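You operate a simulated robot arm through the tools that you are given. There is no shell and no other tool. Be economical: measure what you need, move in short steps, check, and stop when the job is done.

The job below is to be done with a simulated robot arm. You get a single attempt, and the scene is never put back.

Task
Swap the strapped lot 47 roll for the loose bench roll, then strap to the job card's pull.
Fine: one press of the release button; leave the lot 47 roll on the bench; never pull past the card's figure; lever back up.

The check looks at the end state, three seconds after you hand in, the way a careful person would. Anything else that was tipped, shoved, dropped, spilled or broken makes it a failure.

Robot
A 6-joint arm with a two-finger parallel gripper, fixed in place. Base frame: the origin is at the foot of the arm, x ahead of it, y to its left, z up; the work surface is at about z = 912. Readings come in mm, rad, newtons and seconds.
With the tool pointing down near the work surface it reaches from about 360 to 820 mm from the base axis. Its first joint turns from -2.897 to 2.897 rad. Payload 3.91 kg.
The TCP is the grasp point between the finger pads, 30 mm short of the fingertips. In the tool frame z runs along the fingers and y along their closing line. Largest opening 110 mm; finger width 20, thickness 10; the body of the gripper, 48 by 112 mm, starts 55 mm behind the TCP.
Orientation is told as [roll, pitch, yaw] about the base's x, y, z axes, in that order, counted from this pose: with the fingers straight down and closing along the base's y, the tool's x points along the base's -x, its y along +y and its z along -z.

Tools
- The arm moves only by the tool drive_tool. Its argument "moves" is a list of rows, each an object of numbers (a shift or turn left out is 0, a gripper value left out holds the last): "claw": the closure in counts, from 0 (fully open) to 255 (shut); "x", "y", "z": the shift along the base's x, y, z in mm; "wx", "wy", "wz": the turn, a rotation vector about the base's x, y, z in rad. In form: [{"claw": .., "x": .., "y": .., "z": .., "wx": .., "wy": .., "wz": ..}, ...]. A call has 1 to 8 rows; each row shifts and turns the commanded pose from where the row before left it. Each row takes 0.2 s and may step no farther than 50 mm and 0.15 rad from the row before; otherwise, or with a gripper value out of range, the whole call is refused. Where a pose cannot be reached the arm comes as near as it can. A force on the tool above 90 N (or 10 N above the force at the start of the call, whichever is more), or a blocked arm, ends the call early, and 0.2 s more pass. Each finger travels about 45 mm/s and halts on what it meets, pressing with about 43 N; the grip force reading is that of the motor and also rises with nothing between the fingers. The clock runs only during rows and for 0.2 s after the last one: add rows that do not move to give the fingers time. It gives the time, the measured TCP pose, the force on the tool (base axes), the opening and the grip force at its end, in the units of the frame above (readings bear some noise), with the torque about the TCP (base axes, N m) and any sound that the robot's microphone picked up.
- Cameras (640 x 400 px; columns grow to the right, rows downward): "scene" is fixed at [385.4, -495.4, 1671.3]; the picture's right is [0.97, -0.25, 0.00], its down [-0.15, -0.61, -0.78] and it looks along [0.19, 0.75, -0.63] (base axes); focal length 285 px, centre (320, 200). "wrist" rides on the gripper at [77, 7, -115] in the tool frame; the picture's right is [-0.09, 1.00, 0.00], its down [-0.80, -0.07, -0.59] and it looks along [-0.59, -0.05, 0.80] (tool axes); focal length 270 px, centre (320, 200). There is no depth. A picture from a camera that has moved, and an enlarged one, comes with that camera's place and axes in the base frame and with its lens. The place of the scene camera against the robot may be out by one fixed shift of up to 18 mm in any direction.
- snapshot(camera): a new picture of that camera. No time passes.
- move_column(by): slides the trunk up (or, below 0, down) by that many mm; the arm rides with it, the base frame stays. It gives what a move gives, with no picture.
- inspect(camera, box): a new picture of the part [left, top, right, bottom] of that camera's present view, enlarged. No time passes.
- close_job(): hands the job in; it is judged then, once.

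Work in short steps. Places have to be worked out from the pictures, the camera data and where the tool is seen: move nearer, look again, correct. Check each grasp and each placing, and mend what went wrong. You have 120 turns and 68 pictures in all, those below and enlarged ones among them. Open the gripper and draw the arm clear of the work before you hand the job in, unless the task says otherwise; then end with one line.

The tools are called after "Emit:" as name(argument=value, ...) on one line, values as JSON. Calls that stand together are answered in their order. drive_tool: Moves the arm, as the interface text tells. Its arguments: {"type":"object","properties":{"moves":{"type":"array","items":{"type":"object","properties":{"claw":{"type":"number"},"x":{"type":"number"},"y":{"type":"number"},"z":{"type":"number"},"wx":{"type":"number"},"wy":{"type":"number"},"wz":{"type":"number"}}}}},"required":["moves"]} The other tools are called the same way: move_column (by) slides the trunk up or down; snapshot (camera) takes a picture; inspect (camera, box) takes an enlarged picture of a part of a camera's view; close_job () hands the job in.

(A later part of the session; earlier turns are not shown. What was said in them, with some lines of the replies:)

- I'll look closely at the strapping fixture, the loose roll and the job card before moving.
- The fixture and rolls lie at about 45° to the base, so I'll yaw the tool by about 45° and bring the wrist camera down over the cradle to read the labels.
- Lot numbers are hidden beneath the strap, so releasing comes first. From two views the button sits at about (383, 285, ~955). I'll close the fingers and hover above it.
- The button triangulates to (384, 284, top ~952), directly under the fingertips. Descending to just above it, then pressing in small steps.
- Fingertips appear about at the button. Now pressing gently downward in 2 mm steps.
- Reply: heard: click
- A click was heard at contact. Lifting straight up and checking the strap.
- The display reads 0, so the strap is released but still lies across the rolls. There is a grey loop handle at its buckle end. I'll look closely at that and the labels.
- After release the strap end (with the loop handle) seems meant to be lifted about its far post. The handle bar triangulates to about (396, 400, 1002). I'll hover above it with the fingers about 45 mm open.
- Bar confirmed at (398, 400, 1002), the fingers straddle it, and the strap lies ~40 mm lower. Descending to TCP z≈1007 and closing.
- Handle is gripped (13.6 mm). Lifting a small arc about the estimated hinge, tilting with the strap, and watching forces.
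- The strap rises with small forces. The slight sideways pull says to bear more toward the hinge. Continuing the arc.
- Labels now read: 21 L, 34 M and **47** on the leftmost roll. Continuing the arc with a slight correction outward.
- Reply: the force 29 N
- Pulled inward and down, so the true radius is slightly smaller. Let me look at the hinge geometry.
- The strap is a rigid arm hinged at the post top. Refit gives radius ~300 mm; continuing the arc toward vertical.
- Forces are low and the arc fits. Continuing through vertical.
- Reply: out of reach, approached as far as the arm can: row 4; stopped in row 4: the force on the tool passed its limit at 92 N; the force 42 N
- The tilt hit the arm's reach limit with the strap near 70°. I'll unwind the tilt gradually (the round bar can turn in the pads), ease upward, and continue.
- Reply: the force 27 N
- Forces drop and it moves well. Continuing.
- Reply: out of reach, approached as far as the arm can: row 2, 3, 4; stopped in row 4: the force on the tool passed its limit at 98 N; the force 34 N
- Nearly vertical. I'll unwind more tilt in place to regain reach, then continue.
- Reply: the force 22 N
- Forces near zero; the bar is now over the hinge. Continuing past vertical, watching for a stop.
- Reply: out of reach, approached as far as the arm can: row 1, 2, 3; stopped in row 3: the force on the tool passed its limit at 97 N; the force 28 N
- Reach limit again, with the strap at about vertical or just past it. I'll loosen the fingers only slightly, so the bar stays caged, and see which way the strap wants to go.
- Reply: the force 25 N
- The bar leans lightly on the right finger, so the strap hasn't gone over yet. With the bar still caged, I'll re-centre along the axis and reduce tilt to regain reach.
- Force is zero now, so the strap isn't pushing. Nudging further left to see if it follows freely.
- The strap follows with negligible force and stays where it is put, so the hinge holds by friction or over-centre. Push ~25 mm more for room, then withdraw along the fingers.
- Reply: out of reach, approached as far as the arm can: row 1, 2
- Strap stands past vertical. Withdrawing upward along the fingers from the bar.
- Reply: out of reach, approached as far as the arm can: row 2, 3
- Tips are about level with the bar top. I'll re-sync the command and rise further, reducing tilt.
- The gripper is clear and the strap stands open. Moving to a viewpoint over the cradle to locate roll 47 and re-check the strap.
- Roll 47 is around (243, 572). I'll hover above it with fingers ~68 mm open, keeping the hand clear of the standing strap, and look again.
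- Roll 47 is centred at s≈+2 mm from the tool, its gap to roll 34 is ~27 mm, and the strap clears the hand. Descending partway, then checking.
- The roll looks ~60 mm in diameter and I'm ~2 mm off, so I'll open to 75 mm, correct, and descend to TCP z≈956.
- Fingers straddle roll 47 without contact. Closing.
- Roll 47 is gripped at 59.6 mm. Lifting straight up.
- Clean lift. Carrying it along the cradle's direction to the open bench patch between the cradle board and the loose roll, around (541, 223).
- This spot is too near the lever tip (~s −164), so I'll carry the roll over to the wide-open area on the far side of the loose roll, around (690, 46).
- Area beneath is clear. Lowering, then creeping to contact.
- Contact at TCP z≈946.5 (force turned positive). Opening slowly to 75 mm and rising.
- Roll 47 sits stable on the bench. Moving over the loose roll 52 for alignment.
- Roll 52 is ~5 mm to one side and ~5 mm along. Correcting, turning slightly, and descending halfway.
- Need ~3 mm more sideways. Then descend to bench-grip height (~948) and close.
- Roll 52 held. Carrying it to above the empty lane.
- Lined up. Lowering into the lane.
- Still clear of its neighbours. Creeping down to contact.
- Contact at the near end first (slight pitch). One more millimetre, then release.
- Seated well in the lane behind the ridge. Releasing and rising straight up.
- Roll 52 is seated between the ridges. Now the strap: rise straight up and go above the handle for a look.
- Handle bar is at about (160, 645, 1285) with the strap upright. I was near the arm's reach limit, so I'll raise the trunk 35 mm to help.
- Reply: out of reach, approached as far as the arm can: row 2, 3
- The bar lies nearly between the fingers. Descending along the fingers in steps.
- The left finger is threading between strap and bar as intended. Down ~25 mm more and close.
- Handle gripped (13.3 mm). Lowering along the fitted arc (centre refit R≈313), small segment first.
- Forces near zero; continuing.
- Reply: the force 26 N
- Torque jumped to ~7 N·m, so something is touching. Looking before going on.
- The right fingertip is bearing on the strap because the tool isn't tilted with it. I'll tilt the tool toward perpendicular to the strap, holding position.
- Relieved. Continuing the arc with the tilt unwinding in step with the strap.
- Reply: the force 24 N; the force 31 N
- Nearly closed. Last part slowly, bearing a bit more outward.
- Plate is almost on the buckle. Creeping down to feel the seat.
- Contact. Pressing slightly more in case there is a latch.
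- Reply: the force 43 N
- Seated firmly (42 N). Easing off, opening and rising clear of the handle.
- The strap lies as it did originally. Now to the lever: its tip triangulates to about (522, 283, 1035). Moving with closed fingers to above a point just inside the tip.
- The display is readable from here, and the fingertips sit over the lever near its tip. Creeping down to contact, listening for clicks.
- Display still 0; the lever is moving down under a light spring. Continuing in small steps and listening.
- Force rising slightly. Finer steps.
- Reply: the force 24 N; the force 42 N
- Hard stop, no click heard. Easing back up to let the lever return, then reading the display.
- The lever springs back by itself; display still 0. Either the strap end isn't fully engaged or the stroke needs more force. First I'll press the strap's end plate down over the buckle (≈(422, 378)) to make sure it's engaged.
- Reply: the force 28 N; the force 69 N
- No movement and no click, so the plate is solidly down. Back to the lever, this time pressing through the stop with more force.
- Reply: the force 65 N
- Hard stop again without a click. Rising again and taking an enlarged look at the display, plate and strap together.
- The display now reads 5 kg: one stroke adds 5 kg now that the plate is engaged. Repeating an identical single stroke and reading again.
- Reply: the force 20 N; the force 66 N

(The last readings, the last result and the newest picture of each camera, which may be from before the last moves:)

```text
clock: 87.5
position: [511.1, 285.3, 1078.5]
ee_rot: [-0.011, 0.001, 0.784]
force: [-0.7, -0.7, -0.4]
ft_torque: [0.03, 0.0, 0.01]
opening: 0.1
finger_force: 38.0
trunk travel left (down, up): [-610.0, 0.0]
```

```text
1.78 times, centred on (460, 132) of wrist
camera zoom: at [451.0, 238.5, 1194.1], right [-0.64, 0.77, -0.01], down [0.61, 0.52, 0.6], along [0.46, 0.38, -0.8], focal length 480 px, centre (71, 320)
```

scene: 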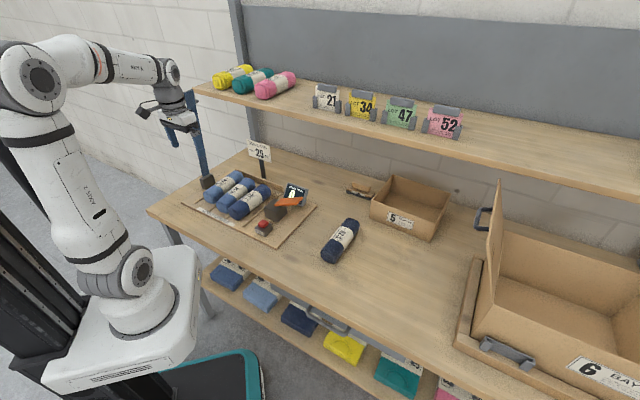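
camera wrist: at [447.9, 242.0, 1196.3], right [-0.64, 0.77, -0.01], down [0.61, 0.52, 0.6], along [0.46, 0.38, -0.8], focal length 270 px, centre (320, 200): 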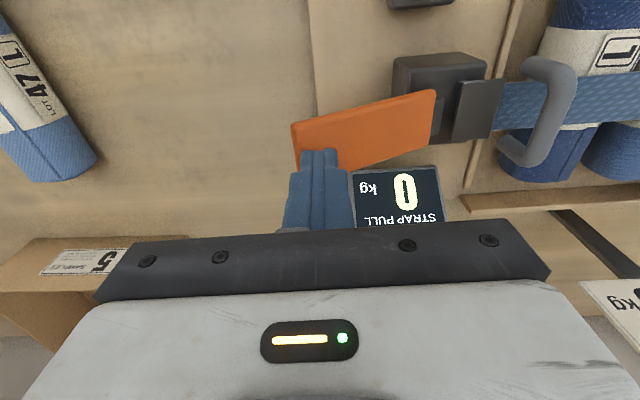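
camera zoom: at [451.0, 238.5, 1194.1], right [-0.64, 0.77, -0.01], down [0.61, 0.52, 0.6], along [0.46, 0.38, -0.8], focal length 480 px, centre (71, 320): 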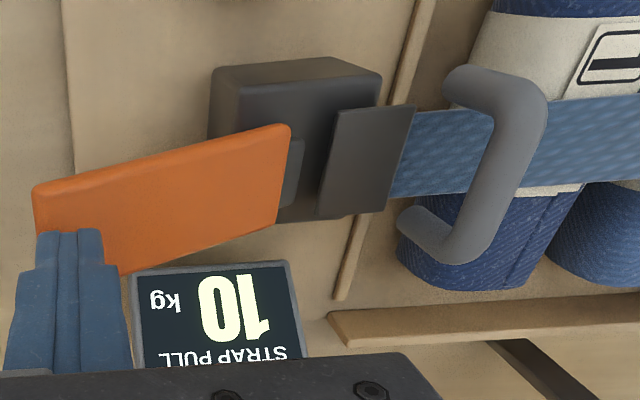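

10 kg confirmed: 5 kg per stroke. Two more identical strokes, then read (expecting 20).

Emit:
drive_tool(moves=[{"z": -17, "y": 1.5}, {"z": -10}, {"z": -8}, {"z": -8}, {"z": -8}, {"z": -6}, {"z": -6}])

Emit:
drive_tool(moves=[{"z": -2}, {"z": -2}, {"z": -2}])

Emit:
drive_tool(moves=[{"z": 8}, {"z": 15}, {"z": 20}, {"z": 26}])

Emit:
drive_tool(moves=[{"z": -17}, {"z": -10}, {"z": -8}, {"z": -8}, {"z": -8}, {"z": -6}, {"z": -6}])

Emit:
drive_tool(moves=[{"z": -2}, {"z": -2}, {"z": -2}])

Emit:
drive_tool(moves=[{"z": 8}, {"z": 15}, {"z": 20}, {"z": 26}])

Emit:
inspect(camera="wrist", box=[280, 20, 640, 245])

```text
clock: 89.1
position: [513.5, 290.5, 1018.6]
ee_rot: [-0.014, -0.006, 0.785]
force: [-0.5, -4.1, 21.9]
ft_torque: [-0.18, 0.17, 0.06]
opening: 0.1
finger_force: 38.2
trunk travel left (down, up): [-610.0, 0.0]
```

```text
clock: 89.9
position: [513.1, 289.1, 1017.3]
ee_rot: [-0.016, -0.018, 0.783]
force: [8.2, -3.3, 66.6]
ft_torque: [-0.29, 0.28, 0.09]
opening: 0.1
finger_force: 37.5
trunk travel left (down, up): [-610.0, 0.0]
```

```text
clock: 90.9
position: [513.6, 290.5, 1078.3]
ee_rot: [-0.013, -0.003, 0.785]
force: [-0.5, -1.0, -0.5]
ft_torque: [0.0, -0.05, -0.03]
opening: 0.2
finger_force: 38.5
trunk travel left (down, up): [-610.0, 0.0]
```

```text
clock: 92.5
position: [512.0, 290.2, 1018.9]
ee_rot: [-0.014, -0.007, 0.786]
force: [2.0, -3.0, 23.2]
ft_torque: [-0.18, 0.11, -0.02]
opening: 0.0
finger_force: 38.3
trunk travel left (down, up): [-610.0, 0.0]
```

```text
clock: 93.3
position: [512.3, 289.9, 1017.0]
ee_rot: [-0.017, -0.018, 0.783]
force: [8.3, -1.2, 67.4]
ft_torque: [-0.23, 0.31, 0.03]
opening: 0.0
finger_force: 37.7
trunk travel left (down, up): [-610.0, 0.0]
```

```text
clock: 94.3
position: [510.2, 289.4, 1079.5]
ee_rot: [-0.011, 0.0, 0.785]
force: [0.5, -0.3, -0.6]
ft_torque: [-0.02, -0.01, 0.0]
opening: 0.0
finger_force: 37.6
trunk travel left (down, up): [-610.0, 0.0]
```

```text
1.78 times, centred on (460, 132) of wrist
camera zoom: at [450.7, 241.0, 1194.2], right [-0.64, 0.77, -0.01], down [0.61, 0.52, 0.6], along [0.46, 0.37, -0.8], focal length 480 px, centre (71, 320)
```

zoom: 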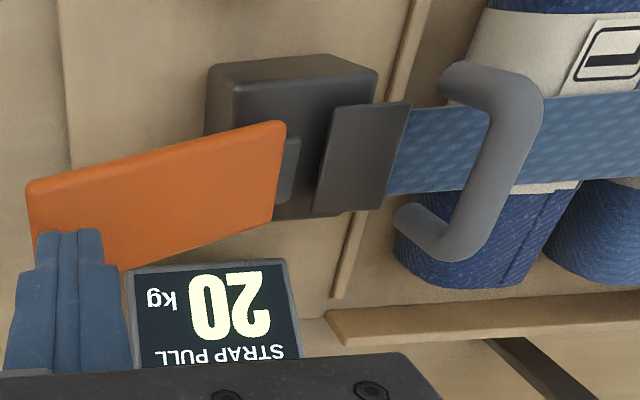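

20 kg, lever up. One final identical stroke, then retreat up and toward the robot before a last whole-scene picture.

Emit:
drive_tool(moves=[{"z": -17}, {"z": -10}, {"z": -8}, {"z": -8}, {"z": -8}, {"z": -6}, {"z": -6}])

Emit:
drive_tool(moves=[{"z": -2}, {"z": -2}, {"z": -2}])

Emit:
drive_tool(moves=[{"z": 8}, {"z": 15}, {"z": 20}, {"z": 40}, {"z": 45}, {"z": 45}])

Emit:
drive_tool(moves=[{"claw": 60, "x": -35, "y": -25, "z": 15}, {"x": -35, "y": -25, "z": 20}, {"x": -35, "y": -20, "z": 20}, {"x": -35, "y": -15, "z": 25}, {"x": -30, "y": -10, "z": 30}])

Emit:
snapshot(camera="wrist")

```text
clock: 95.9
position: [513.0, 290.3, 1018.7]
ee_rot: [-0.014, -0.007, 0.785]
force: [0.8, -4.7, 22.2]
ft_torque: [-0.14, 0.14, 0.0]
opening: 0.0
finger_force: 37.7
trunk travel left (down, up): [-610.0, 0.0]
```

```text
clock: 96.7
position: [511.1, 290.4, 1017.0]
ee_rot: [-0.017, -0.018, 0.783]
force: [6.1, -2.5, 65.8]
ft_torque: [-0.29, 0.31, 0.0]
opening: 0.0
finger_force: 37.4
trunk travel left (down, up): [-610.0, 0.0]
```

```text
clock: 98.1
position: [512.5, 289.7, 1183.1]
ee_rot: [-0.013, -0.001, 0.784]
force: [-0.1, -0.2, -0.7]
ft_torque: [0.0, -0.02, 0.0]
opening: 0.0
finger_force: 37.4
trunk travel left (down, up): [-610.0, 0.0]
```

```text
clock: 99.3
position: [341.2, 195.6, 1294.9]
ee_rot: [-0.012, -0.004, 0.785]
force: [0.2, -1.1, -0.1]
ft_torque: [0.0, -0.04, -0.01]
opening: 84.3
finger_force: 0.0
trunk travel left (down, up): [-610.0, 0.0]
```

```text
0 pictures are left
camera wrist: at [280.9, 146.6, 1410.9], right [-0.64, 0.77, -0.01], down [0.61, 0.52, 0.6], along [0.46, 0.38, -0.8], focal length 270 px, centre (320, 200)
```

wrist: 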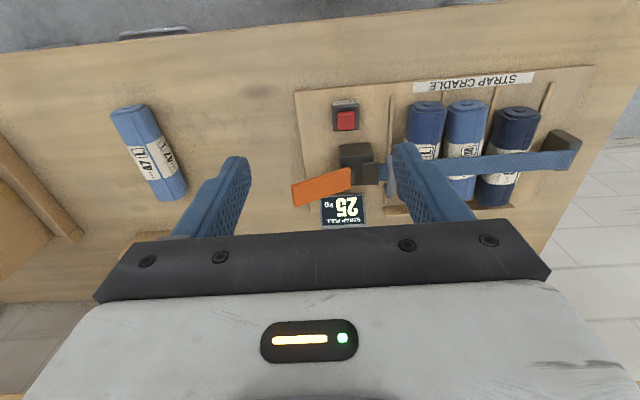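

The display reads 25 kg, the lever is up, roll 47 rests on the bench, roll 52 is strapped in, and the arm is clear with the gripper open. Handing in.

Emit:
close_job()

```text
The job is handed in.
```

The lot 47 roll is swapped for the loose lot 52 roll and left on the bench. The strap is at 25 kg, the job card's figure, never above it, with one press of the release button and the lever back up.
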